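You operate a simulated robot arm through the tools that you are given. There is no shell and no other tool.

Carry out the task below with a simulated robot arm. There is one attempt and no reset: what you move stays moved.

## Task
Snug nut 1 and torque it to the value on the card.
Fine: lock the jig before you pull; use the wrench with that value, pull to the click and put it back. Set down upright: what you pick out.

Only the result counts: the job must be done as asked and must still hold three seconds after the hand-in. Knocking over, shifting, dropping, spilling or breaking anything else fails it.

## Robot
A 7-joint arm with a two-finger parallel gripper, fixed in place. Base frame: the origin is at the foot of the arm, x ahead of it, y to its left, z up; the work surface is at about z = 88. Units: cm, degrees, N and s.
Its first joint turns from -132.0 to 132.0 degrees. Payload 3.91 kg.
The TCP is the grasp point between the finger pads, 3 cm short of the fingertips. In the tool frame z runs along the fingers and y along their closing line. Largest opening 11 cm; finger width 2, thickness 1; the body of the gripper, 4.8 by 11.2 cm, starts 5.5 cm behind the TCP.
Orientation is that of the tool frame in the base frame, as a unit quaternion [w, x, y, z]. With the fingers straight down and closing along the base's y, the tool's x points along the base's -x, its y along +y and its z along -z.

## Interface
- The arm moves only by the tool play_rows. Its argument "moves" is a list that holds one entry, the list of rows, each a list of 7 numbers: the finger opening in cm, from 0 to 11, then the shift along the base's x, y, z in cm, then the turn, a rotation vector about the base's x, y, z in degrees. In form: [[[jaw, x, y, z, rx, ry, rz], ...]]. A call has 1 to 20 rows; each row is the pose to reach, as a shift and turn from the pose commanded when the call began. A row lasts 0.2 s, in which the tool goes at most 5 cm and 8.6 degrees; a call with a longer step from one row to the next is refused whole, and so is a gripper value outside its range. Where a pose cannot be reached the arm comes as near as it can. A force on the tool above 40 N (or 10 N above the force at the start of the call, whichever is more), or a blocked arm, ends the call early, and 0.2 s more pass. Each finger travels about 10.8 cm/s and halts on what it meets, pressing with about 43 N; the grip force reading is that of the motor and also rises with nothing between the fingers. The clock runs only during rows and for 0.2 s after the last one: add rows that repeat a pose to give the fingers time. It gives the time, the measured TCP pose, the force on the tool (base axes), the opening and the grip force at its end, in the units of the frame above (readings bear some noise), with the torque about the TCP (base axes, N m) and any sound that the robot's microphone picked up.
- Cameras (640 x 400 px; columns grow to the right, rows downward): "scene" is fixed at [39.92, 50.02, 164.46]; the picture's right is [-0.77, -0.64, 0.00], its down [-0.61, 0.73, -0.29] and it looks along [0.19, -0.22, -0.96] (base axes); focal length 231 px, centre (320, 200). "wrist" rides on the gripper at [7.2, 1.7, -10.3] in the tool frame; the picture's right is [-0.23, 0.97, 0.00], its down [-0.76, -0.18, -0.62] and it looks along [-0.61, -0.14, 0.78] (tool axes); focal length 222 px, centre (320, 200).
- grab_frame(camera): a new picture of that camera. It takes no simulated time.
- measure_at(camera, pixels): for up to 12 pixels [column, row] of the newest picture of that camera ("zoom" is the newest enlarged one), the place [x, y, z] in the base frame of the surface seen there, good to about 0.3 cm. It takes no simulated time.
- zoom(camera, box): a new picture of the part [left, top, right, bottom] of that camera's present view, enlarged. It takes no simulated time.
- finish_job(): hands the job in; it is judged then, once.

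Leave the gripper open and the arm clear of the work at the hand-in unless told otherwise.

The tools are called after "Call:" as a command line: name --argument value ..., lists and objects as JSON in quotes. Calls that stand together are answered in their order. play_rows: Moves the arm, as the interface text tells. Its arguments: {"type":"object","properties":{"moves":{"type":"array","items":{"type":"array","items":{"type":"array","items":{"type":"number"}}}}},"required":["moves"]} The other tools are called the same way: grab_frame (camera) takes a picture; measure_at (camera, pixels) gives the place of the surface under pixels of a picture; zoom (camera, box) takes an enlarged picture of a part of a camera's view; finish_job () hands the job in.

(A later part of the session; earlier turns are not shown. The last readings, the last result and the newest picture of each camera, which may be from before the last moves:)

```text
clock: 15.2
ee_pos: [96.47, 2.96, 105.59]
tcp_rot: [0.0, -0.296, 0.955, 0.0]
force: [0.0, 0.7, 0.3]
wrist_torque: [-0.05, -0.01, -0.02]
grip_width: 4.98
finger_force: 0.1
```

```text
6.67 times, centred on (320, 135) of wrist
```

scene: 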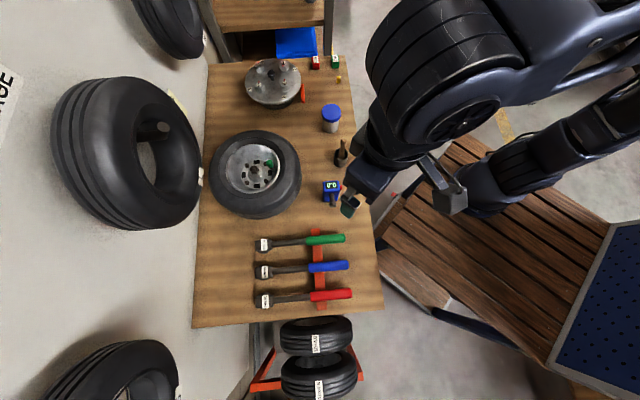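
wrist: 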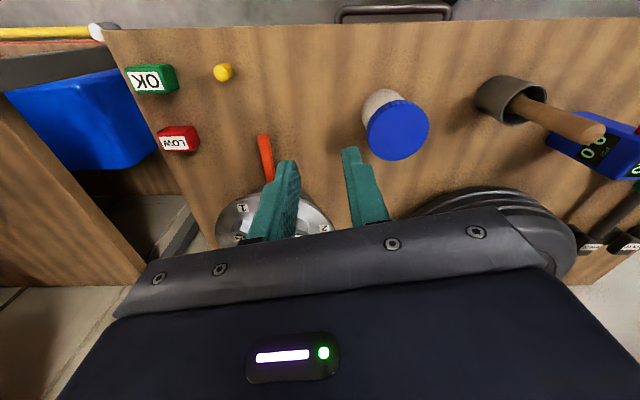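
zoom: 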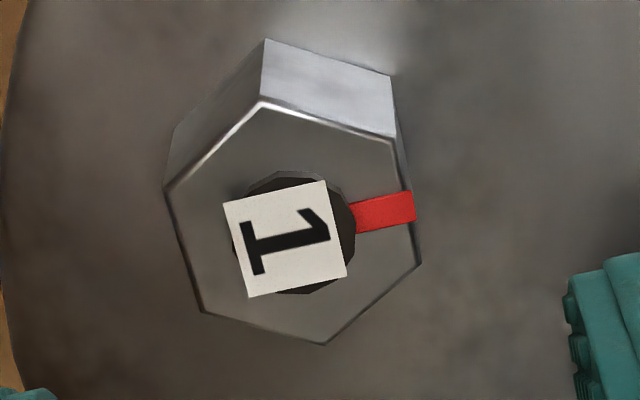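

Nut centre is about (96.7,3.0). I'll descend to TCP z = 99.3 and close on the flats.

Call:
play_rows --moves '[[[5, 0.2, 0.02, -2, 0, 0, 0], [5, 0.2, 0.02, -4, 0, 0, 0], [5, 0.2, 0.02, -5.5, 0, 0, 0], [5, 0.2, 0.02, -6.2, 0, 0, 0], [4, 0.2, 0.02, -6.2, 0, 0, 0], [3, 0.2, 0.02, -6.2, 0, 0, 0], [2.2, 0.2, 0.02, -6.2, 0, 0, 0], [2.2, 0.2, 0.02, -6.2, 0, 0, 0]]]'

Call:
zoom --camera "scene" --box '[240, 40, 320, 100]'

Call:
zoom --camera "wrist" --box '[200, 100, 480, 260]'

```text
clock: 17.0
ee_pos: [96.73, 2.8, 99.38]
tcp_rot: [0.0, -0.298, 0.955, 0.0]
force: [5.9, -11.1, -2.4]
wrist_torque: [0.24, -1.3, -0.05]
grip_width: 2.96
finger_force: 44.8
```

```text
6.67 times, centred on (280, 70) of scene
```

zoom: 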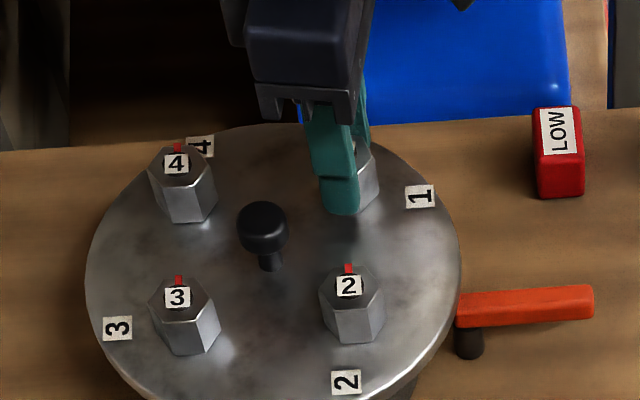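

```text
2.29 times, centred on (340, 180) of wrist
```

zoom: 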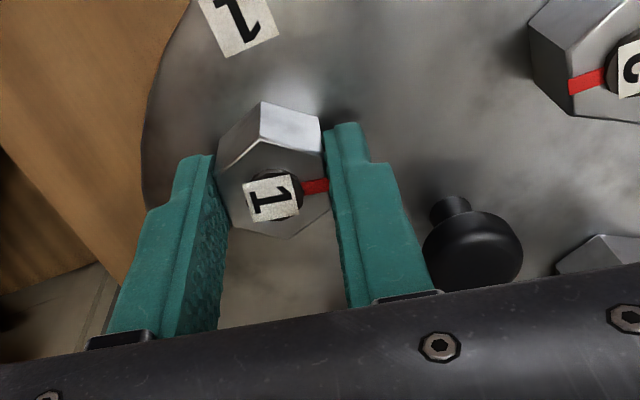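

The fingers hold the nut (2.96). There's an 11 N side load from a slight offset, so I'll ease the TCP towards the nut and then turn clockwise 16° to feel the torque.

Call:
play_rows --moves '[[[2.2, 0.09, -0.17, 0, 0, 0, 0], [2.2, 0.09, -0.17, 0, 0, 0, -4], [2.2, 0.09, -0.17, 0, 0, 0, -8], [2.2, 0.09, -0.17, 0, 0, 0, -12], [2.2, 0.09, -0.17, 0, 0, 0, -16]]]'

Call:
zoom --camera "wrist" --box '[200, 100, 480, 260]'

```text
clock: 18.2
ee_pos: [96.81, 2.74, 99.41]
tcp_rot: [-0.001, -0.161, 0.987, -0.001]
force: [-7.4, -9.7, -5.1]
wrist_torque: [-0.75, 1.21, -0.01]
grip_width: 2.98
finger_force: 45.1
```

```text
2.29 times, centred on (340, 180) of wrist
```

zoom: 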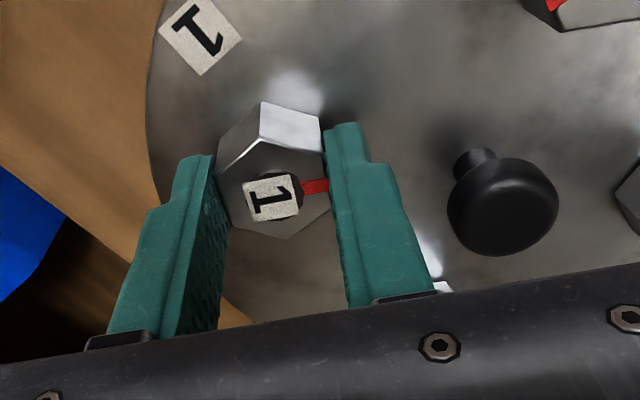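

The nut turns freely with the gripper, with no torque about z. I'll continue clockwise, easing the side load.

Call:
play_rows --moves '[[[2.2, -0.12, -0.12, 0, 0, 0, -4], [2.2, -0.12, -0.12, 0, 0, 0, -12], [2.2, -0.12, -0.12, 0, 0, 0, -20], [2.2, -0.12, -0.12, 0, 0, 0, -28], [2.2, -0.12, -0.12, 0, 0, 0, -36]]]'

```text
clock: 19.4
ee_pos: [96.81, 2.88, 99.38]
tcp_rot: [0.0, 0.151, 0.988, 0.0]
force: [6.4, 2.9, -9.6]
wrist_torque: [-0.39, -1.48, 0.03]
grip_width: 2.99
finger_force: 45.0
```

Free so far after about 52°. The nut seems to be drawing downward (force z -9.6), so I'll follow it down a little and go on.

Call:
play_rows --moves '[[[2.2, 0.07, 0.03, -0.05, 0, 0, -8], [2.2, 0.07, 0.03, -0.08, 0, 0, -16], [2.2, 0.07, 0.03, -0.1, 0, 0, -24], [2.2, 0.07, 0.03, -0.12, 0, 0, -32]]]'

Call:
zoom --camera "wrist" --box '[200, 100, 480, 260]'

```text
clock: 20.4
ee_pos: [96.83, 2.85, 99.38]
tcp_rot: [0.0, 0.418, 0.908, 0.001]
force: [-2.9, 6.2, 17.3]
wrist_torque: [0.82, 1.11, 0.01]
grip_width: 2.98
finger_force: 45.2
```

```text
2.29 times, centred on (340, 180) of wrist
```

zoom: 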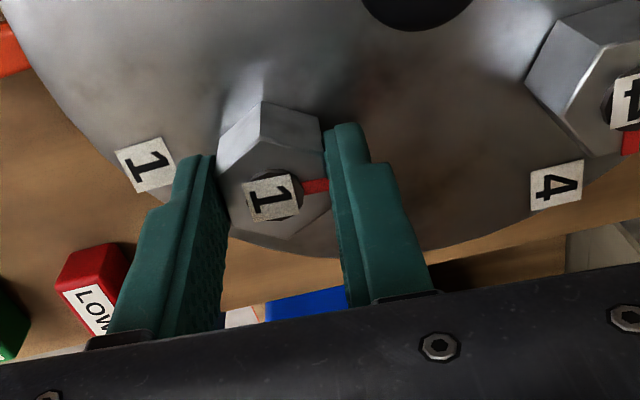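

The nut doesn't sink: the vertical load flipped to +17 N, so I'll restore the height and keep turning.

Call:
play_rows --moves '[[[2.2, -0.03, 0.04, 0.08, 0, 0, -4], [2.2, -0.03, 0.04, 0.1, 0, 0, -12], [2.2, -0.03, 0.04, 0.1, 0, 0, -20], [2.2, -0.03, 0.04, 0.1, 0, 0, -28], [2.2, -0.03, 0.04, 0.1, 0, 0, -36]]]'

```text
clock: 21.6
ee_pos: [96.75, 2.83, 99.31]
tcp_rot: [0.0, 0.678, 0.735, 0.0]
force: [1.2, 7.3, 6.8]
wrist_torque: [-0.08, -0.45, 0.03]
grip_width: 2.99
finger_force: 44.6
```

Turned 120° in total, still free. Continuing while the wrist follows.

Call:
play_rows --moves '[[[2.2, 0, 0.05, 0.05, 0, 0, -8], [2.2, 0, 0.05, 0.05, 0, 0, -16], [2.2, 0, 0.05, 0.05, 0, 0, -24], [2.2, 0, 0.05, 0.05, 0, 0, -32]]]'

Call:
zoom --camera "wrist" --box '[200, 100, 480, 260]'

```text
clock: 22.6
ee_pos: [96.8, 2.78, 99.35]
tcp_rot: [0.0, 0.855, 0.519, 0.0]
force: [7.7, 3.3, 1.0]
wrist_torque: [-0.7, -0.09, 0.0]
grip_width: 2.99
finger_force: 44.6
```

```text
2.29 times, centred on (340, 180) of wrist
```

zoom: 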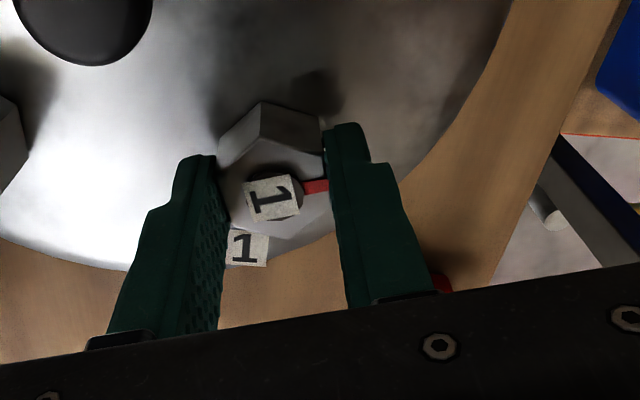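

Turned 152°. Continuing in smaller steps, as the mark nears the other nuts' direction.

Call:
play_rows --moves '[[[2.2, 0.05, 0.02, 0, 0, 0, -5], [2.2, 0.05, 0.02, 0, 0, 0, -10], [2.2, 0.05, 0.02, 0, 0, 0, -15]]]'

```text
clock: 23.4
ee_pos: [96.79, 2.93, 99.44]
tcp_rot: [0.0, 0.915, 0.403, 0.001]
force: [-2.7, 2.2, -3.1]
wrist_torque: [0.19, 0.25, 0.07]
grip_width: 2.98
finger_force: 44.8
```

At 167° the torque about z is just 0.07. A bit further.

Call:
play_rows --moves '[[[2.2, 0, 0, 0, 0, 0, -4], [2.2, 0, 0, 0, 0, 0, -8], [2.2, 0, 0, 0, 0, 0, -12]]]'

Call:
zoom --camera "wrist" --box '[200, 100, 480, 260]'

```text
clock: 24.2
ee_pos: [96.87, 2.91, 99.39]
tcp_rot: [0.0, 0.952, 0.306, 0.0]
force: [-2.2, 0.4, -2.7]
wrist_torque: [0.22, 0.08, 1.26]
grip_width: 3.14
finger_force: 45.2
```

```text
2.29 times, centred on (340, 180) of wrist
```

zoom: 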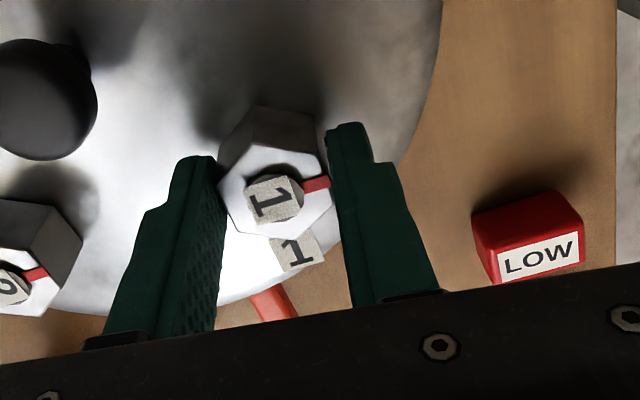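

The torque jumped to 1.26 N m and the fingers began to ride up the hex (3.14), so the nut is snug after about 170°. I'll open and lift off.

Call:
play_rows --moves '[[[3.6, 0, 0, 0, 0, 0, -12], [4.8, 0, 0, 0, 0, 0, -12], [5.2, 0, 0, 0, 0, 0, -12], [5.2, 0, 0, 2, 0, 0, -12], [5.2, 0, 0, 5, 0, 0, -12], [5.2, 0, 0, 9, 0, 0, -8], [5.2, -3, 0, 12, 0, 0, 0], [5.2, -6, 0, 14, 0, 0, 8]]]'

Call:
zoom --camera "scene" --box '[240, 40, 320, 100]'

```text
refused: row 1 steps farther than a row can; nothing moved
```

```text
6.67 times, centred on (280, 70) of scene
```

zoom: 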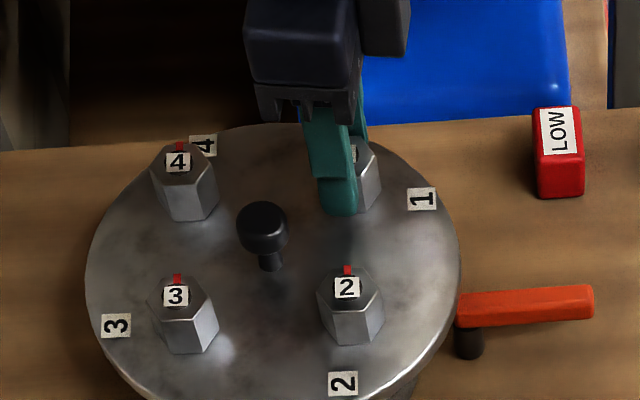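

That was refused because the turn values are relative to the current pose. The plate also seems to have rotated about 1–2° clockwise under the load; I'll check that after release. Opening without turning now.

Call:
play_rows --moves '[[[3.6, 0, 0, 0, 0, 0, 0], [4.8, 0, 0, 0, 0, 0, 0], [5.2, 0, 0, 0, 0, 0, 0], [5.2, 0, 0, 2, 0, 0, 0], [5.2, 0, 0, 5, 0, 0, 0], [5.2, 0, 0, 9, 0, 0, 7], [5.2, -3, 0, 12, 0, 0, 14], [5.2, -6, 0, 14, 0, 0, 21], [5.2, -9, 0, 14, 0, 0, 28]]]'

Call:
zoom --camera "scene" --box '[240, 40, 320, 100]'

Call:
zoom --camera "scene" --box '[240, 50, 340, 130]'

```text
clock: 26.2
ee_pos: [87.71, 2.85, 113.55]
tcp_rot: [0.0, 0.85, 0.528, 0.001]
force: [0.0, -0.3, -0.6]
wrist_torque: [0.0, 0.03, 0.0]
grip_width: 5.2
finger_force: 0.2
```

```text
6.67 times, centred on (280, 70) of scene
```

zoom: 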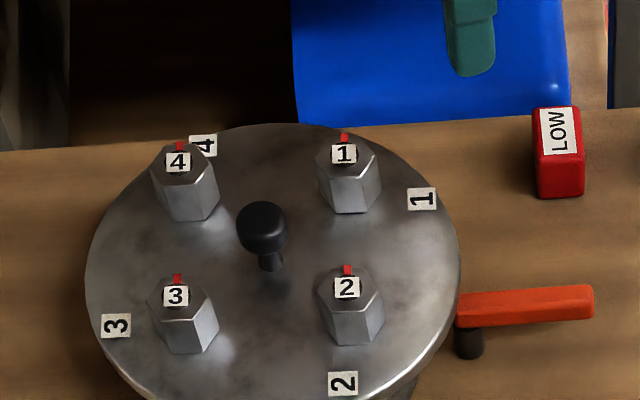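

```text
5.00 times, centred on (290, 90) of scene
```

zoom: 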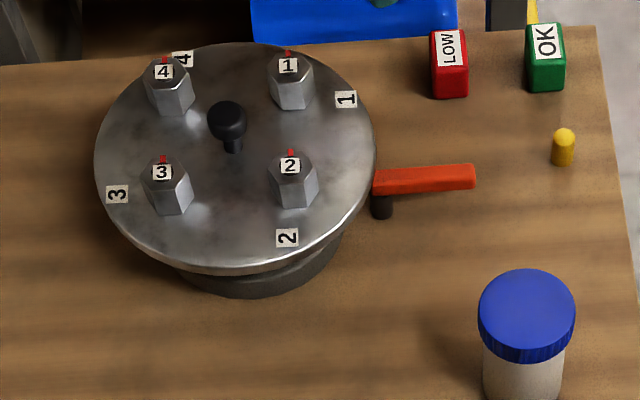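

Nut 1's mark now matches the others, but the plate sits about 1.7° further clockwise than before. Before pulling hard I'll check the lock by pressing lightly counter-clockwise on nut 2's side with closed fingers.

Call:
play_rows --moves '[[[3, 0.8, 3.3, 0, 0, 0, 8], [1, 1.6, 6.6, -2, 0, 0, 16], [0, 2.6, 9.95, -4, 0, 0, 24], [0, 2.6, 9.95, -8, 0, 0, 26], [0, 2.6, 9.95, -12, 0, 0, 26], [0, 2.6, 9.95, -14, 0, 0, 26], [0, 2.6, 9.95, -14, 0, 0, 26]]]'

Call:
zoom --camera "scene" --box '[240, 50, 320, 110]'

```text
clock: 27.8
ee_pos: [90.7, 12.8, 99.36]
tcp_rot: [0.0, 0.71, 0.704, 0.0]
force: [1.3, 0.6, 0.0]
wrist_torque: [-0.02, 0.0, 0.03]
grip_width: 0.01
finger_force: 37.6
```

```text
6.67 times, centred on (280, 80) of scene
```

zoom: 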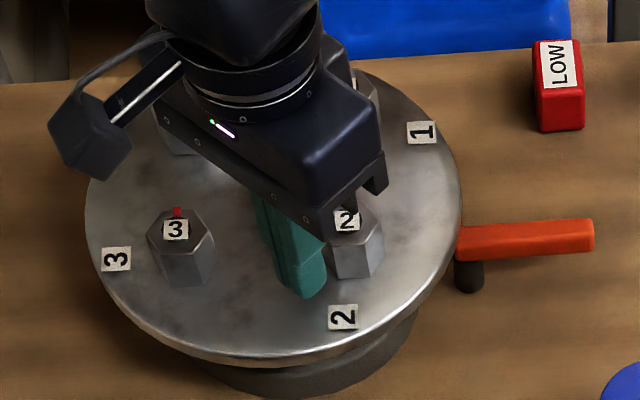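

Close to nut 2's +y side. I'll creep in the -y direction.

Call:
play_rows --moves '[[[0, -0.2, -0.6, 0, 0, 0, 0], [0, -0.3, -0.9, 0, 0, 0, 0], [0, -0.3, -1.0, 0, 0, 0, 0], [0, -0.3, -1.1, 0, 0, 0, 0], [0, -0.3, -1.2, 0, 0, 0, 0]]]'

```text
clock: 29.0
ee_pos: [90.06, 11.82, 99.38]
tcp_rot: [0.0, 0.708, 0.706, 0.0]
force: [-10.2, 23.5, -4.3]
wrist_torque: [0.56, 0.31, -0.13]
grip_width: 0.02
finger_force: 38.0
```

23.5 N of resistance. Checking whether the plate moved.

Call:
zoom --camera "scene" --box '[240, 50, 320, 110]'

```text
6.67 times, centred on (280, 80) of scene
```

zoom: 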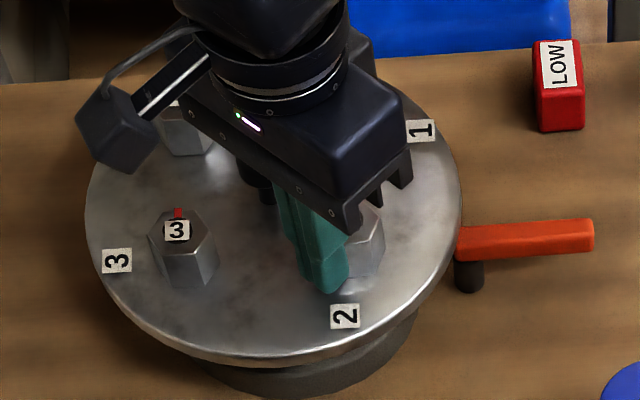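

The plate moved about 1° with 1.5 N m, so it resists like a stiff lock. I'll back off and see whether it springs or stays.

Call:
play_rows --moves '[[[0, 0, 0.5, 0, 0, 0, 0], [0, 0.3, 1.2, 0, 0, 0, 0], [0, 0.3, 1.2, 2, 0, 0, 0], [0, 0.3, 1.2, 6, 0, 0, 0], [0, -3, 0, 9, 0, 0, 8], [0, -7, -2, 11, 0, 0, 16], [0, -11, -4, 13, 0, 0, 24]]]'

Call:
zoom --camera "scene" --box '[240, 50, 320, 110]'

```text
clock: 30.6
ee_pos: [79.16, 7.81, 112.47]
tcp_rot: [-0.001, 0.546, 0.838, -0.001]
force: [0.1, 0.0, -0.7]
wrist_torque: [-0.03, 0.02, -0.01]
grip_width: 0.0
finger_force: 37.9
```

```text
6.67 times, centred on (280, 80) of scene
```

zoom: 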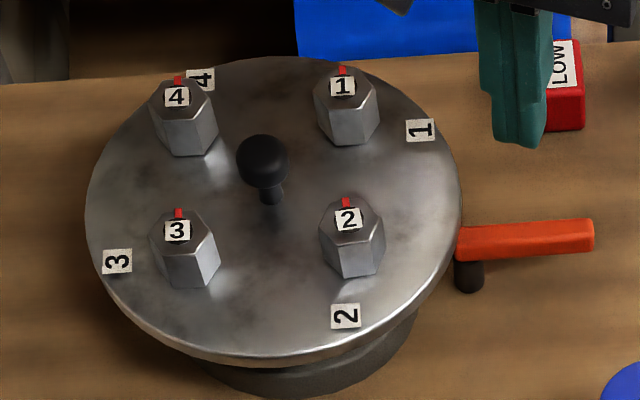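

The plate is back at its original angle and stays put. Now the red 30 Nm wrench; I'll measure it from the scene view.

Call:
zoom --camera "scene" --box '[245, 270, 365, 330]'

Call:
measure_at --camera "zoom" --pixels '[[60, 150], [100, 165], [130, 160], [200, 155], [280, 150], [350, 140], [362, 140], [450, 130], [520, 125], [560, 120], [440, 100], [440, 155]]'

```text
5.33 times, centred on (305, 300) of scene
```

zoom: 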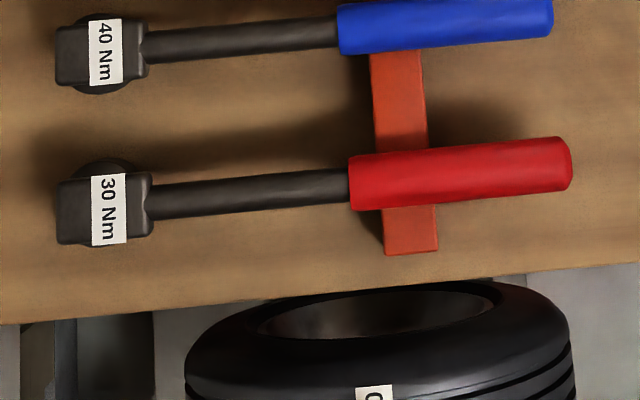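

```text
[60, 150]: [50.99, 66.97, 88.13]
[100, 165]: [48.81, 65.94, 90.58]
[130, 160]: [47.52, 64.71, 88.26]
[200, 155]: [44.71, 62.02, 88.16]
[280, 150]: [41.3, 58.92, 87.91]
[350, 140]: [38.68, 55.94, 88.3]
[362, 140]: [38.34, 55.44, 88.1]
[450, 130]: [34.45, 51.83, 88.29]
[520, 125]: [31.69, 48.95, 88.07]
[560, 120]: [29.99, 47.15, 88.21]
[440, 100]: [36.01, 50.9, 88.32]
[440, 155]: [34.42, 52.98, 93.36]
```

Those pixels mostly missed. Re-measuring along the wrench's axis.

Call:
measure_at --camera "zoom" --pixels '[[62, 210], [107, 208], [148, 205], [107, 240], [107, 180], [160, 203], [250, 194], [340, 186], [360, 183], [460, 174], [545, 166], [565, 164]]'

Call:
measure_at --camera "zoom" --pixels '[[410, 235], [400, 215], [432, 245], [105, 165], [460, 148], [460, 198], [200, 188], [200, 208], [395, 110], [90, 75], [440, 30], [150, 50]]'

```text
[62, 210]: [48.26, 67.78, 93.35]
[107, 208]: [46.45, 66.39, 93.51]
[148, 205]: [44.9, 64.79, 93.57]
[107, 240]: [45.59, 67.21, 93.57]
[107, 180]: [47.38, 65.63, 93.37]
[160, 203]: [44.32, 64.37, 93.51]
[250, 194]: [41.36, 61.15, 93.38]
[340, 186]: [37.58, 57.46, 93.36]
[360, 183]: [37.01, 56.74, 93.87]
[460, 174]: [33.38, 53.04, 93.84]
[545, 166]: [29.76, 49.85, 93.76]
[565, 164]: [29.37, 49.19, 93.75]
```

```text
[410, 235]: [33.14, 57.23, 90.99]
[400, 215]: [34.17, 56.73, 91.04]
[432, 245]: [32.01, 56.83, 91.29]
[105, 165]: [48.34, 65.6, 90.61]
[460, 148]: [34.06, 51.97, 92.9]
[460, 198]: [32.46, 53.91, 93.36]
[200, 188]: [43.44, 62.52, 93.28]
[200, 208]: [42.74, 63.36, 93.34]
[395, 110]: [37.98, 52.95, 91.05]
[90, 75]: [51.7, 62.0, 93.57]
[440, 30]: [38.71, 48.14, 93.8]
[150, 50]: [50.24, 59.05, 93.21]
```

The wrench lies along 44.6°. Its head is centred at (46.5,66.4) with the top at z = 93.5, the handle runs from (37.3,57) to (29.2,49), and the rail top is at z = 91.05. I'll fly over with the fingers turned across it, keeping z ≈ 110 above everything.

Call:
play_rows --moves '[[[2, -2.93, 3.59, 0, 0, 0, 8], [4, -5.86, 7.17, 0, 0, 0, 16], [5, -8.8, 10.76, 0, 0, 0, 24], [5, -11.73, 14.34, 0, 0, 0, 32], [5, -14.66, 17.93, 0, 0, 0, 40], [5, -17.6, 21.5, 0, 0, 0, 48], [5, -20.5, 25.1, 0, 0, 0, 56], [5, -23.5, 28.7, 0, 0, 0, 64], [5, -26.4, 32.3, 0, 0, 0, 72], [5, -29.3, 35.9, -1, 0, 0, 80], [5, -32.3, 39.4, -2, 0, 0, 88], [5, -35.2, 43, -3, 0, 0, 96], [5, -38.1, 46.6, -4, 0, 0, 104], [5, -41, 50.2, -4, 0, 0, 110.8], [5, -41, 50.2, -4, 0, 0, 110.8]]]'

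Call:
grab_frame --camera "wrist"

Call:
grab_frame --camera "scene"

```text
clock: 33.8
ee_pos: [37.98, 57.75, 108.57]
tcp_rot: [0.0, -0.379, 0.926, 0.0]
force: [0.7, -0.4, -0.5]
wrist_torque: [0.03, 0.02, -0.02]
grip_width: 5.01
finger_force: 0.1
```

```text
taken
```

wrist: 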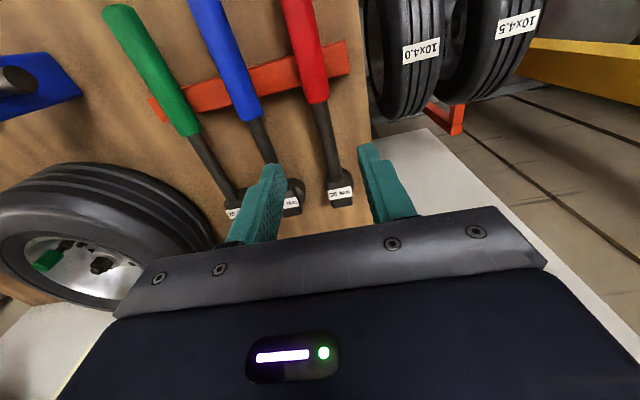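

```text
taken
```

scene: 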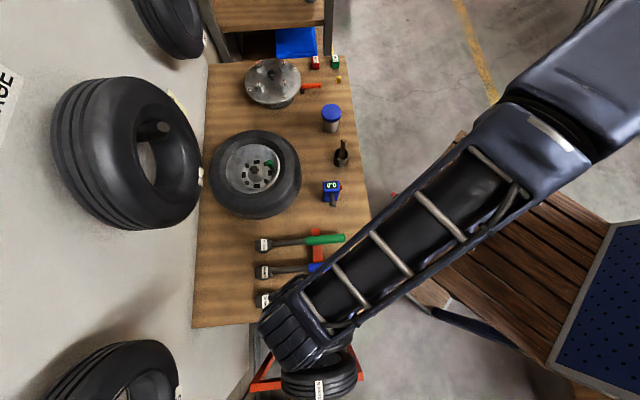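

The heads are seen from here. Zooming for the socket geometry.

Call:
zoom --camera "wrist" --box '[210, 120, 390, 230]'

Call:
measure_at --camera "wrist" --pixels '[[341, 200], [341, 193], [334, 178], [325, 140], [319, 95], [310, 60], [300, 20], [290, 80], [340, 60], [350, 200], [325, 202]]'

```text
3.56 times, centred on (300, 175) of wrist
```

zoom: 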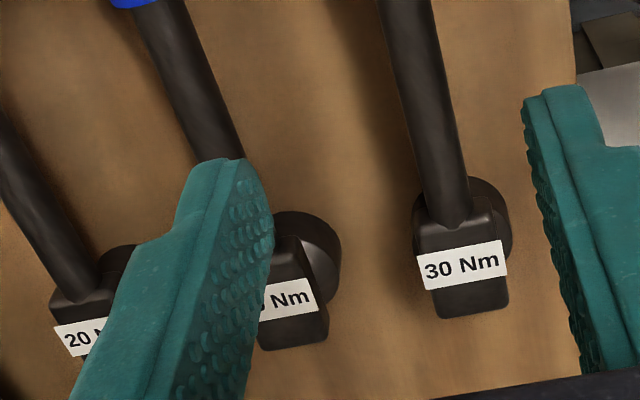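

```text
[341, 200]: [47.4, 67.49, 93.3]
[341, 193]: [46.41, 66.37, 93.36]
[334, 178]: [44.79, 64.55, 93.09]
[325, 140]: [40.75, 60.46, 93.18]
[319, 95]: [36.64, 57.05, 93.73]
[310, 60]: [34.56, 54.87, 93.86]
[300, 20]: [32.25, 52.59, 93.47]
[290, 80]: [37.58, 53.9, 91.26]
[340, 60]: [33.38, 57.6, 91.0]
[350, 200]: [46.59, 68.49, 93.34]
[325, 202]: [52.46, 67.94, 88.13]
```

Measuring the socket's visible rim, to find its centre relative to the head.

Call:
measure_at --camera "zoom" --pixels '[[480, 183], [495, 198], [505, 220], [508, 245], [425, 203], [418, 215], [485, 195], [470, 180], [440, 300], [505, 295], [495, 200], [415, 240]]'

Call:
zoom --camera "wrist" --box '[320, 160, 360, 215]'

```text
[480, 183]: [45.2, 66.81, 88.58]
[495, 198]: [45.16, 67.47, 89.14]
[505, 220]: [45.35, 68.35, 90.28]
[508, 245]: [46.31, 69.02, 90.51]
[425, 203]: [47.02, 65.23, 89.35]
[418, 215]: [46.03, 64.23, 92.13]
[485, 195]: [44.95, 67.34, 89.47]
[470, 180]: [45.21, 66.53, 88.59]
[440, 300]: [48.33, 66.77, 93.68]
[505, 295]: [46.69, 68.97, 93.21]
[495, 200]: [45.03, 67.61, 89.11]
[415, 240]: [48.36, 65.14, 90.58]
```

```text
7.27 times, centred on (340, 188) of wrist
```

zoom: 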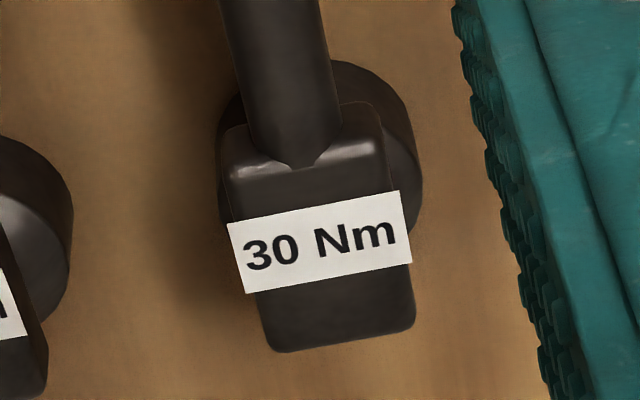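

I'll look at the head in the scene camera at high zoom, to locate the socket axis from its silhouette.

Call:
zoom --camera "scene" --box '[250, 285, 282, 317]'

Call:
zoom --camera "scene" --box '[250, 257, 282, 289]'

```text
12.50 times, centred on (266, 301) of scene
```

zoom: 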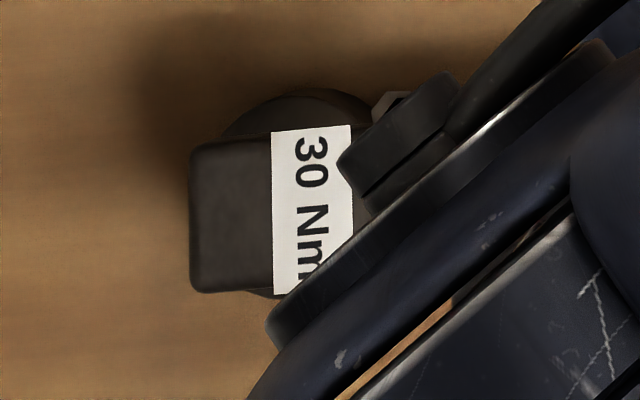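

```text
12.50 times, centred on (266, 273) of scene
```

zoom: 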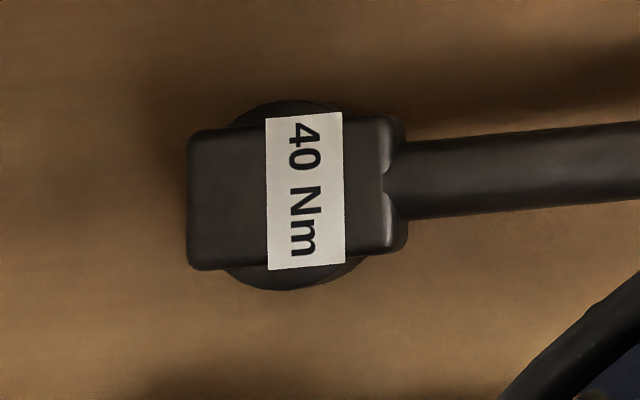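

The socket axis comes out about 1 cm beyond the label centre, near (47.13,67.09), with the wrench direction at 45.2°. I'll descend on the bare shaft about 12.5 cm from the socket, near the likely balance point, and stop before closing.

Call:
play_rows --moves '[[[5, 0.34, 0.47, -4.5, 0, 0, 0.7], [5, 0.34, 0.47, -9, 0, 0, 0.7], [5, 0.34, 0.47, -12, 0, 0, 0.7], [5, 0.34, 0.47, -14, 0, 0, 0.7], [5, 0.34, 0.47, -15.5, 0, 0, 0.7], [5, 0.34, 0.47, -16.5, 0, 0, 0.7], [5, 0.34, 0.47, -16.5, 0, 0, 0.7]]]'

Call:
grab_frame --camera "wrist"

```text
clock: 35.4
ee_pos: [38.47, 58.37, 92.0]
tcp_rot: [0.0, -0.383, 0.924, 0.0]
force: [-0.1, 0.1, 1.1]
wrist_torque: [0.03, 0.01, 0.01]
grip_width: 5.0
finger_force: 0.0
```

```text
taken
```

wrist: 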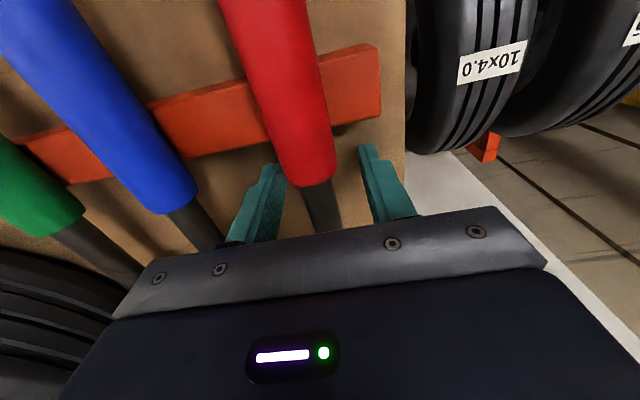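

The fingers straddle the shaft. Closing.

Call:
play_rows --moves '[[[4, 0, 0, 0, 0, 0, 0], [3, 0, 0, 0, 0, 0, 0], [2.2, 0, 0, 0, 0, 0, 0], [1.2, 0, 0, 0, 0, 0, 0], [0.5, 0, 0, 0, 0, 0, 0], [0.5, 0, 0, 0, 0, 0, 0]]]'

```text
clock: 36.8
ee_pos: [38.59, 58.47, 92.01]
tcp_rot: [-0.001, -0.383, 0.924, 0.0]
force: [-1.4, 0.0, 1.0]
wrist_torque: [0.48, -0.21, 0.49]
grip_width: 1.7
finger_force: 42.8
```

Gripped at 1.7 cm. A test lift of 1.5 cm next, reading the weight and torque.

Call:
play_rows --moves '[[[0.5, 0, 0, 0.5, 0, 0, 0], [0.5, 0, 0, 1.0, 0, 0, 0], [0.5, 0, 0, 1.5, 0, 0, 0], [0.5, 0, 0, 1.5, 0, 0, 0]]]'

Call:
zoom --camera "scene" --box '[245, 260, 365, 330]'

Call:
grab_frame --camera "wrist"

```text
clock: 37.8
ee_pos: [38.46, 58.32, 93.43]
tcp_rot: [0.0, -0.383, 0.924, 0.0]
force: [-0.6, -0.3, -4.1]
wrist_torque: [-0.08, 0.04, -0.42]
grip_width: 1.7
finger_force: 43.0
```

```text
5.33 times, centred on (305, 295) of scene
```

zoom: 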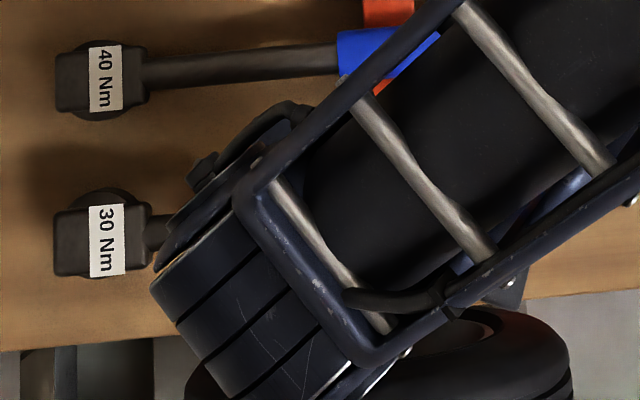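

```text
taken
```

wrist: 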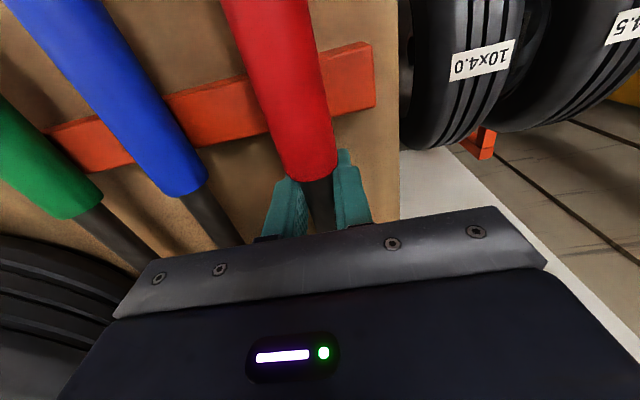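

The wrench weighs only about 4.1 N and balances about 10.5 cm from the socket, so I can take it by the handle for better leverage. I'll set it back exactly, release, and regrip on the red handle about 20 cm from the socket, behind the rail.

Call:
play_rows --moves '[[[0.5, 0, 0, -0.5, 0, 0, 0], [0.5, 0, 0, -1, 0, 0, 0], [0.5, 0, 0, -1.5, 0, 0, 0], [0.5, 0, 0, -1.5, 0, 0, 0], [2, 0, 0, -1.5, 0, 0, 0], [4, 0, 0, -1.5, 0, 0, 0], [5, 0, 0, -1.5, 0, 0, 0], [5, 0, 0, 1.5, 0, 0, 0], [5, 0, 0, 5, 0, 0, 0], [5, -2, -2, 7, 0, 0, 0], [5, -5.4, -5.45, 7, 0, 0, 0], [5, -5.4, -5.45, 7, 0, 0, 0]]]'

Call:
zoom --camera "scene" --box '[245, 260, 365, 330]'

Call:
grab_frame --camera "wrist"

```text
clock: 40.4
ee_pos: [33.12, 53.01, 100.7]
tcp_rot: [0.0, -0.384, 0.924, 0.0]
force: [0.1, 0.3, 1.0]
wrist_torque: [0.03, 0.05, -0.03]
grip_width: 5.02
finger_force: 0.1
```

```text
5.33 times, centred on (305, 295) of scene
```

zoom: 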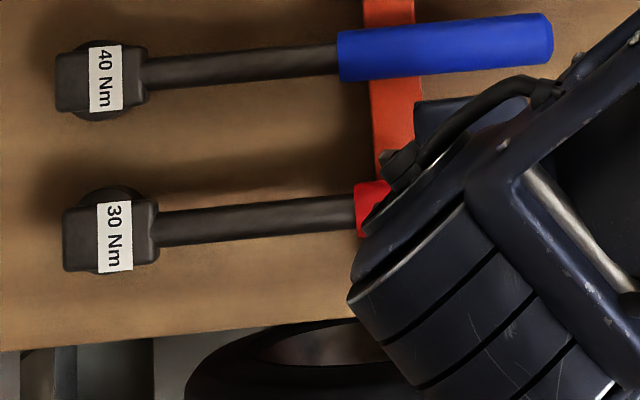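

```text
taken
```

wrist: 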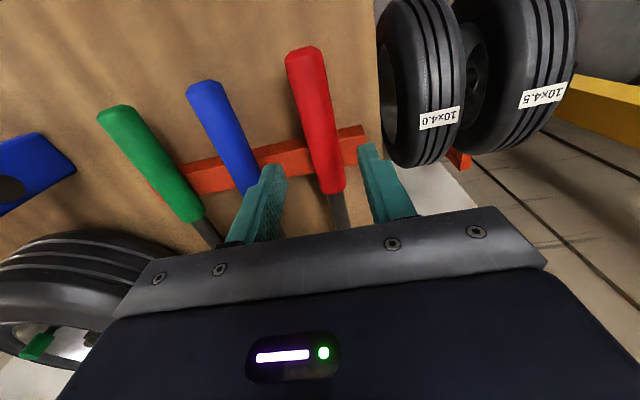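

The wrench sits about 0.3 cm nearer than at first; I'll correct that when putting it back. Remeasuring its axis before regripping.

Call:
measure_at --camera "zoom" --pixels '[[115, 237], [70, 240], [156, 234], [170, 228], [260, 218], [345, 211]]'

Call:
measure_at --camera "wrist" --pixels '[[303, 60], [310, 90], [318, 120], [325, 150], [332, 180], [338, 205], [298, 52]]'

```text
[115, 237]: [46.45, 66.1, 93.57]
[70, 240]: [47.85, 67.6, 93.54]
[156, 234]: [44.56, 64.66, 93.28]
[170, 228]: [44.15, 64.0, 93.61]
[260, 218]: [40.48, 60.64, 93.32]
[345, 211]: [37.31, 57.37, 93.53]
```

```text
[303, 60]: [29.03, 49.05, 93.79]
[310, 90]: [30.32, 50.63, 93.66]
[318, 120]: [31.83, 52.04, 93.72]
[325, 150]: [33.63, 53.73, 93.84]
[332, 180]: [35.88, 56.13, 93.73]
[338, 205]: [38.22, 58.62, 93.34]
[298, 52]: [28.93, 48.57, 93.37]
```

Lowering over the handle at (32.6,52.75) and gripping.

Call:
play_rows --moves '[[[5, -0.5, -0.25, -3, 0, 0, 0], [5, -0.5, -0.25, -6, 0, 0, 0], [5, -0.5, -0.25, -7.5, 0, 0, 0], [5, -0.5, -0.25, -8.4, 0, 0, 0], [5, -0.5, -0.25, -8.4, 0, 0, 0], [4, -0.5, -0.25, -8.4, 0, 0, 0], [3.2, -0.5, -0.25, -8.4, 0, 0, 0], [2.4, -0.5, -0.25, -8.4, 0, 0, 0], [1.5, -0.5, -0.25, -8.4, 0, 0, 0], [1.5, -0.5, -0.25, -8.4, 0, 0, 0]]]'

Call:
grab_frame --camera "wrist"

```text
clock: 42.6
ee_pos: [32.73, 52.42, 92.15]
tcp_rot: [0.0, -0.383, 0.924, -0.001]
force: [-0.3, 0.4, 0.5]
wrist_torque: [0.0, 0.0, 0.13]
grip_width: 2.69
finger_force: 43.2
```

```text
taken
```

wrist: 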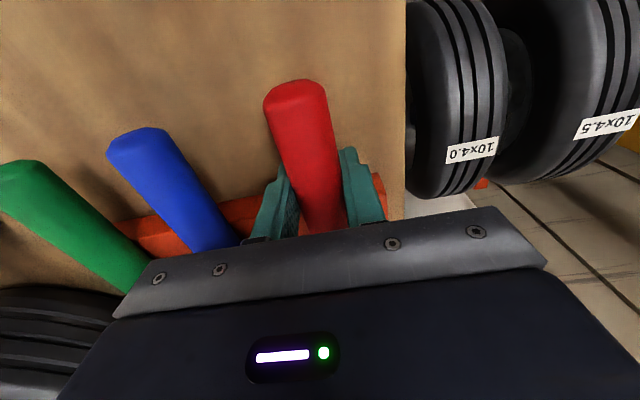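

Gripped at 2.69 cm. Test lift.

Call:
play_rows --moves '[[[1.5, 0, 0, 0.4, 0, 0, 0], [1.5, 0, 0, 0.9, 0, 0, 0], [1.5, 0, 0, 1.5, 0, 0, 0], [1.5, 0, 0, 1.5, 0, 0, 0], [1.5, 0, 0, 1.5, 0, 0, 0]]]'

Call:
zoom --camera "scene" --box '[245, 260, 365, 330]'

Call:
measure_at --camera "zoom" --pixels '[[113, 237], [70, 240], [158, 232], [170, 228], [260, 218], [340, 211]]'

```text
clock: 43.8
ee_pos: [32.63, 52.5, 93.41]
tcp_rot: [0.0, -0.384, 0.923, 0.0]
force: [0.1, -0.3, -4.2]
wrist_torque: [-0.32, 0.32, -0.03]
grip_width: 2.68
finger_force: 42.9
```

```text
5.33 times, centred on (305, 295) of scene
```

zoom: 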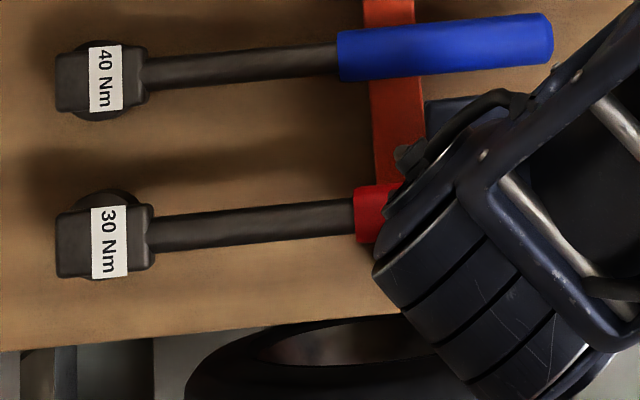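

```text
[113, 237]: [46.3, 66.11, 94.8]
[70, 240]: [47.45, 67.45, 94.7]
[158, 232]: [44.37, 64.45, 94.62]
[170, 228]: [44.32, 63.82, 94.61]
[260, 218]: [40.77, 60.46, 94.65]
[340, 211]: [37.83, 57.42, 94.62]
```

It's held level, with the head at z = 94.8. Before carrying it, I'll check the lower-left hanging tyre and the knob for clearance.

Call:
measure_at --camera "scene" --pixels '[[100, 350], [150, 360], [175, 380], [120, 345], [160, 345], [180, 200], [195, 190], [170, 225], [271, 74], [272, 70], [330, 108], [268, 160]]'

```text
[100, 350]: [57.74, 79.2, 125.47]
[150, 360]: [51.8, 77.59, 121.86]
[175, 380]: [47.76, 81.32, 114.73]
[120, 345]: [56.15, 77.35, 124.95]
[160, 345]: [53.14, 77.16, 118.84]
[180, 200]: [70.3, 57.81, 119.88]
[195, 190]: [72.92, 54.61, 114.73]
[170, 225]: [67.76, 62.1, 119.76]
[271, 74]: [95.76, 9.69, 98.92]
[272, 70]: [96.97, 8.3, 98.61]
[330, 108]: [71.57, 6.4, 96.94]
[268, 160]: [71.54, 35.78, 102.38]
```

The path is clear: the head passes about 13 cm from the big tyre and above the wheel. Lifting and carrying the wrench level towards nut 1 at TCP z ≈ 108.

Call:
play_rows --moves '[[[1.5, 0, 0, 1, 0, 0, 0], [1.5, 0, 0, 2.5, 0, 0, 0], [1.5, 0, 0, 4.5, 0, 0, 0], [1.5, 0.5, -0.6, 7, 0, 0, 0], [1.5, 2, -2.6, 10, 0, 0, 0], [1.5, 4.5, -5.8, 12.5, 0, 0, 0], [1.5, 7.1, -9.1, 14.3, 0, 0, 0], [1.5, 9.7, -12.4, 14.3, 0, 0, 0], [1.5, 12.2, -15.8, 14.3, 0, 0, 0], [1.5, 14.8, -19.1, 14.3, 0, 0, 0], [1.5, 17.4, -22.4, 14.3, 0, 0, 0], [1.5, 20, -25.7, 14.3, 0, 0, 0], [1.5, 22.6, -29, 14.3, 0, 0, 0], [1.5, 25.1, -32.4, 14.3, 0, 0, 0], [1.5, 27.7, -35.7, 14.3, 0, 0, 0], [1.5, 30.3, -39, 14.3, 0, 0, 0], [1.5, 32.9, -42.3, 14.3, 0, 0, 0], [1.5, 35.0, -45, 14.3, 0, 0, 0], [1.5, 36.0, -46.4, 14.3, 0, 0, 0], [1.5, 36.0, -46.4, 14.3, 0, 0, 0]]]'

Call:
grab_frame --camera "scene"

```text
clock: 48.0
ee_pos: [68.52, 6.29, 107.93]
tcp_rot: [-0.001, -0.383, 0.924, 0.0]
force: [-0.4, 0.1, -4.1]
wrist_torque: [-0.34, 0.3, 0.01]
grip_width: 2.7
finger_force: 43.0
```

```text
taken
```

scene: 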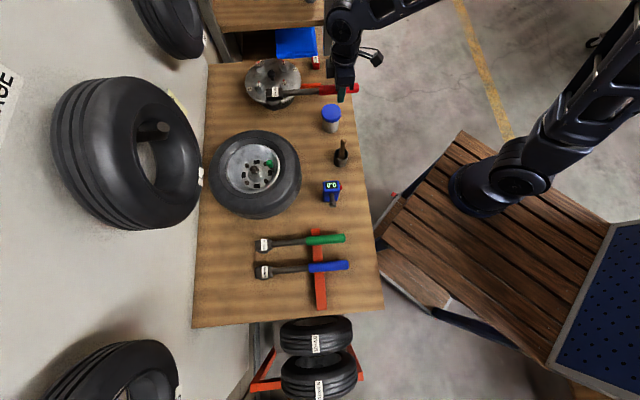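

The wrench is steady. Moving on to hover above nut 1.

Call:
play_rows --moves '[[[1.5, 1.5, -2, 0, 0, 0, 0], [1.5, 4, -5, 0, 0, 0, 0], [1.5, 6.5, -8.3, 0, 0, 0, 0], [1.5, 9, -11.5, 0, 0, 0, 0], [1.5, 11.5, -14.7, 0, 0, 0, 0], [1.5, 13.2, -16.9, 0, 0, 0, 0], [1.5, 13.94, -17.8, 0, 0, 0, 0], [1.5, 13.94, -17.8, 0, 0, 0, 0]]]'

Call:
zoom --camera "scene" --box '[240, 30, 340, 110]'

Call:
grab_frame --camera "wrist"

```text
clock: 49.8
ee_pos: [82.58, -11.46, 107.59]
tcp_rot: [0.0, -0.383, 0.924, 0.0]
force: [0.2, -0.3, -4.5]
wrist_torque: [-0.26, 0.34, 0.02]
grip_width: 2.67
finger_force: 43.1
```

```text
5.00 times, centred on (290, 70) of scene
```

zoom: 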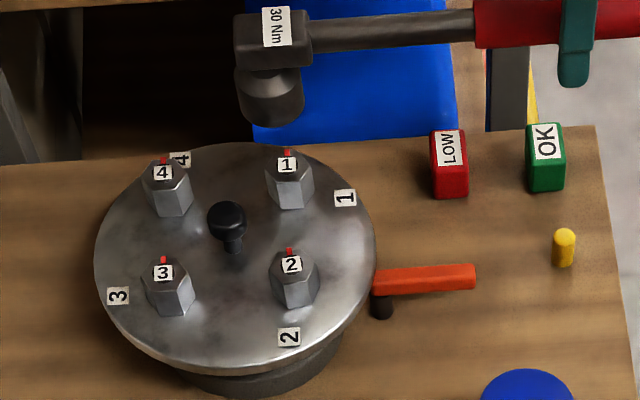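

```text
taken
```

wrist: 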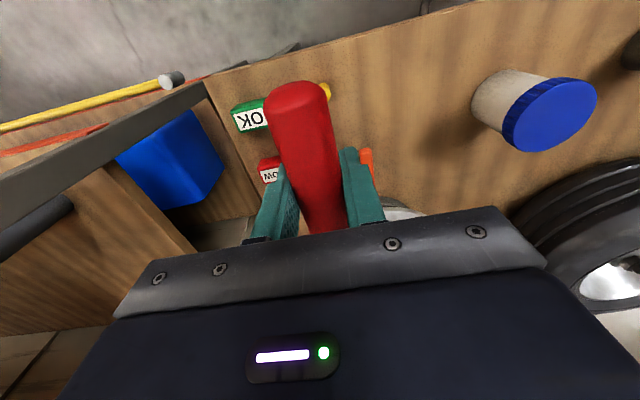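

The socket's side is now visible under the head. Zooming in to find its axis.

Call:
zoom --camera "scene" --box '[262, 28, 300, 58]'

Call:
measure_at --camera "zoom" --pixels '[[300, 70], [170, 180], [200, 250], [250, 280], [300, 290], [340, 270], [370, 230], [270, 240], [300, 230], [250, 200], [330, 200], [280, 200]]'

```text
13.33 times, centred on (281, 43) of scene
```

zoom: 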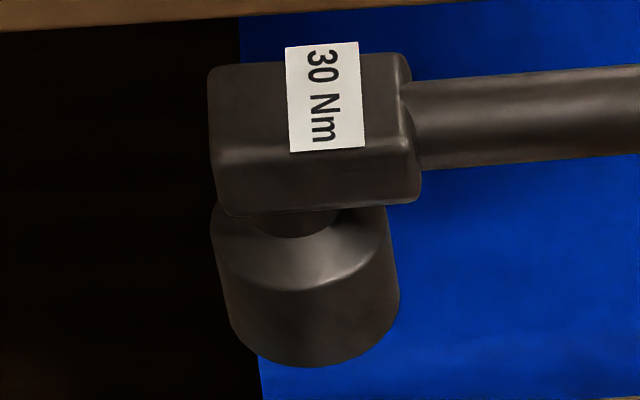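

```text
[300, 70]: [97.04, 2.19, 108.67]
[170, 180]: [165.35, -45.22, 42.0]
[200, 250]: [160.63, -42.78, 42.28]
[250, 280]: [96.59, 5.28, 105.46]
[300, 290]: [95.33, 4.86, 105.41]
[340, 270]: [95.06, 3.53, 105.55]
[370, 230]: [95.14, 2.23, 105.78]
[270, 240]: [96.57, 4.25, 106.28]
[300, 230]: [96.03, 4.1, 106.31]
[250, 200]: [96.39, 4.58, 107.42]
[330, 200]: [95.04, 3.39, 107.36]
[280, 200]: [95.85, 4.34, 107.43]
```

The socket is about 2 cm in radius and roughly over the nut. I'll lower until its bottom is just above the nut top, to compare the silhouettes.

Call:
play_rows --moves '[[[1.5, 0, 0, -1, 0, 0, 0], [1.5, 0, 0, -2.2, 0, 0, 0], [1.5, 0, 0, -3.3, 0, 0, 0], [1.5, 0, 0, -4.2, 0, 0, 0], [1.5, 0, 0, -4.2, 0, 0, 0]]]'

Call:
zoom --camera "scene" --box '[262, 38, 304, 78]'

Call:
measure_at --camera "zoom" --pixels '[[320, 100], [250, 280], [300, 290], [340, 270], [370, 230], [320, 330], [310, 350], [300, 370]]'

```text
clock: 51.0
ee_pos: [82.56, -11.57, 103.57]
tcp_rot: [0.0, -0.383, 0.924, 0.0]
force: [-0.5, 0.7, -4.6]
wrist_torque: [-0.31, 0.36, -0.02]
grip_width: 2.68
finger_force: 43.4
```

```text
10.00 times, centred on (283, 58) of scene
```

zoom: 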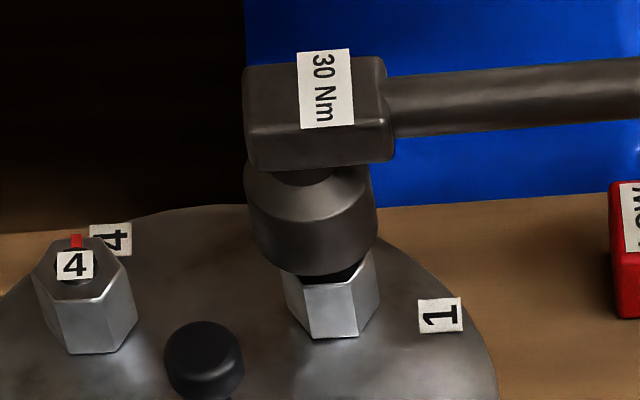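

```text
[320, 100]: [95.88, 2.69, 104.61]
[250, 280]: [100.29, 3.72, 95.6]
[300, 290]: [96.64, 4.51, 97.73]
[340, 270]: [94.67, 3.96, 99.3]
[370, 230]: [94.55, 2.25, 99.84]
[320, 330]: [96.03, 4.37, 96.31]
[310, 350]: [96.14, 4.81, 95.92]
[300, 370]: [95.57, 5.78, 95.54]
```

By silhouette, the socket is within about 0.15 cm of the nut axis. I'll trim by (-0.05,-0.15) and lower gently towards contact.

Call:
play_rows --moves '[[[1.5, -0.05, -0.15, 0, 0, 0, 0], [1.5, -0.05, -0.15, -0.4, 0, 0, 0], [1.5, -0.05, -0.15, -0.8, 0, 0, 0], [1.5, -0.05, -0.15, -1.1, 0, 0, 0], [1.5, -0.05, -0.15, -1.4, 0, 0, 0]]]'

Call:
zoom --camera "scene" --box '[262, 38, 304, 78]'

```text
clock: 52.2
ee_pos: [82.52, -11.62, 102.16]
tcp_rot: [0.0, -0.384, 0.923, 0.0]
force: [0.2, -0.6, -4.9]
wrist_torque: [-0.34, 0.28, 0.03]
grip_width: 2.68
finger_force: 42.7
```

```text
10.00 times, centred on (283, 58) of scene
```

zoom: 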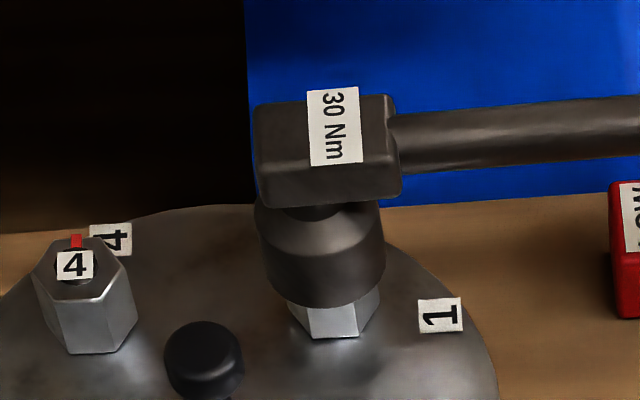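

The socket bottom is now below the nut's top with no contact force, so the nut is entering the socket. Continuing down gently.

Call:
play_rows --moves '[[[1.5, 0, 0, -0.3, 0, 0, 0], [1.5, 0, 0, -0.6, 0, 0, 0], [1.5, 0, 0, -0.9, 0, 0, 0], [1.5, 0, 0, -1.2, 0, 0, 0]]]'

Call:
zoom --camera "scene" --box '[262, 38, 304, 78]'

```text
clock: 53.2
ee_pos: [82.58, -11.7, 101.07]
tcp_rot: [0.001, -0.384, 0.923, -0.001]
force: [-3.7, -1.2, -4.2]
wrist_torque: [-0.28, 0.29, 0.27]
grip_width: 2.68
finger_force: 42.8
```

```text
10.00 times, centred on (283, 58) of scene
```

zoom: 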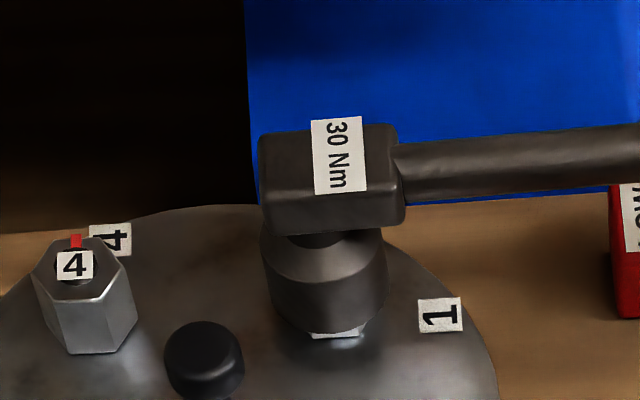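

Slight lateral contact (-3.7 N), so it's sliding on. Continuing down until it seats.

Call:
play_rows --moves '[[[1.5, -0.03, 0, -0.3, 0, 0, 0], [1.5, -0.03, 0, -0.5, 0, 0, 0], [1.5, -0.03, 0, -0.7, 0, 0, 0], [1.5, -0.03, 0, -0.9, 0, 0, 0]]]'

Call:
zoom --camera "scene" --box '[262, 38, 304, 78]'

```text
clock: 54.2
ee_pos: [82.62, -11.8, 100.1]
tcp_rot: [0.0, -0.384, 0.923, 0.0]
force: [-1.4, -0.6, 4.7]
wrist_torque: [0.89, -0.89, -0.07]
grip_width: 2.7
finger_force: 42.4
```

```text
10.00 times, centred on (283, 58) of scene
```

zoom: 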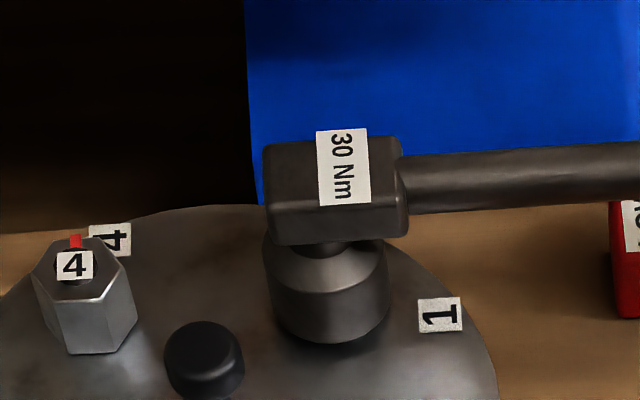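

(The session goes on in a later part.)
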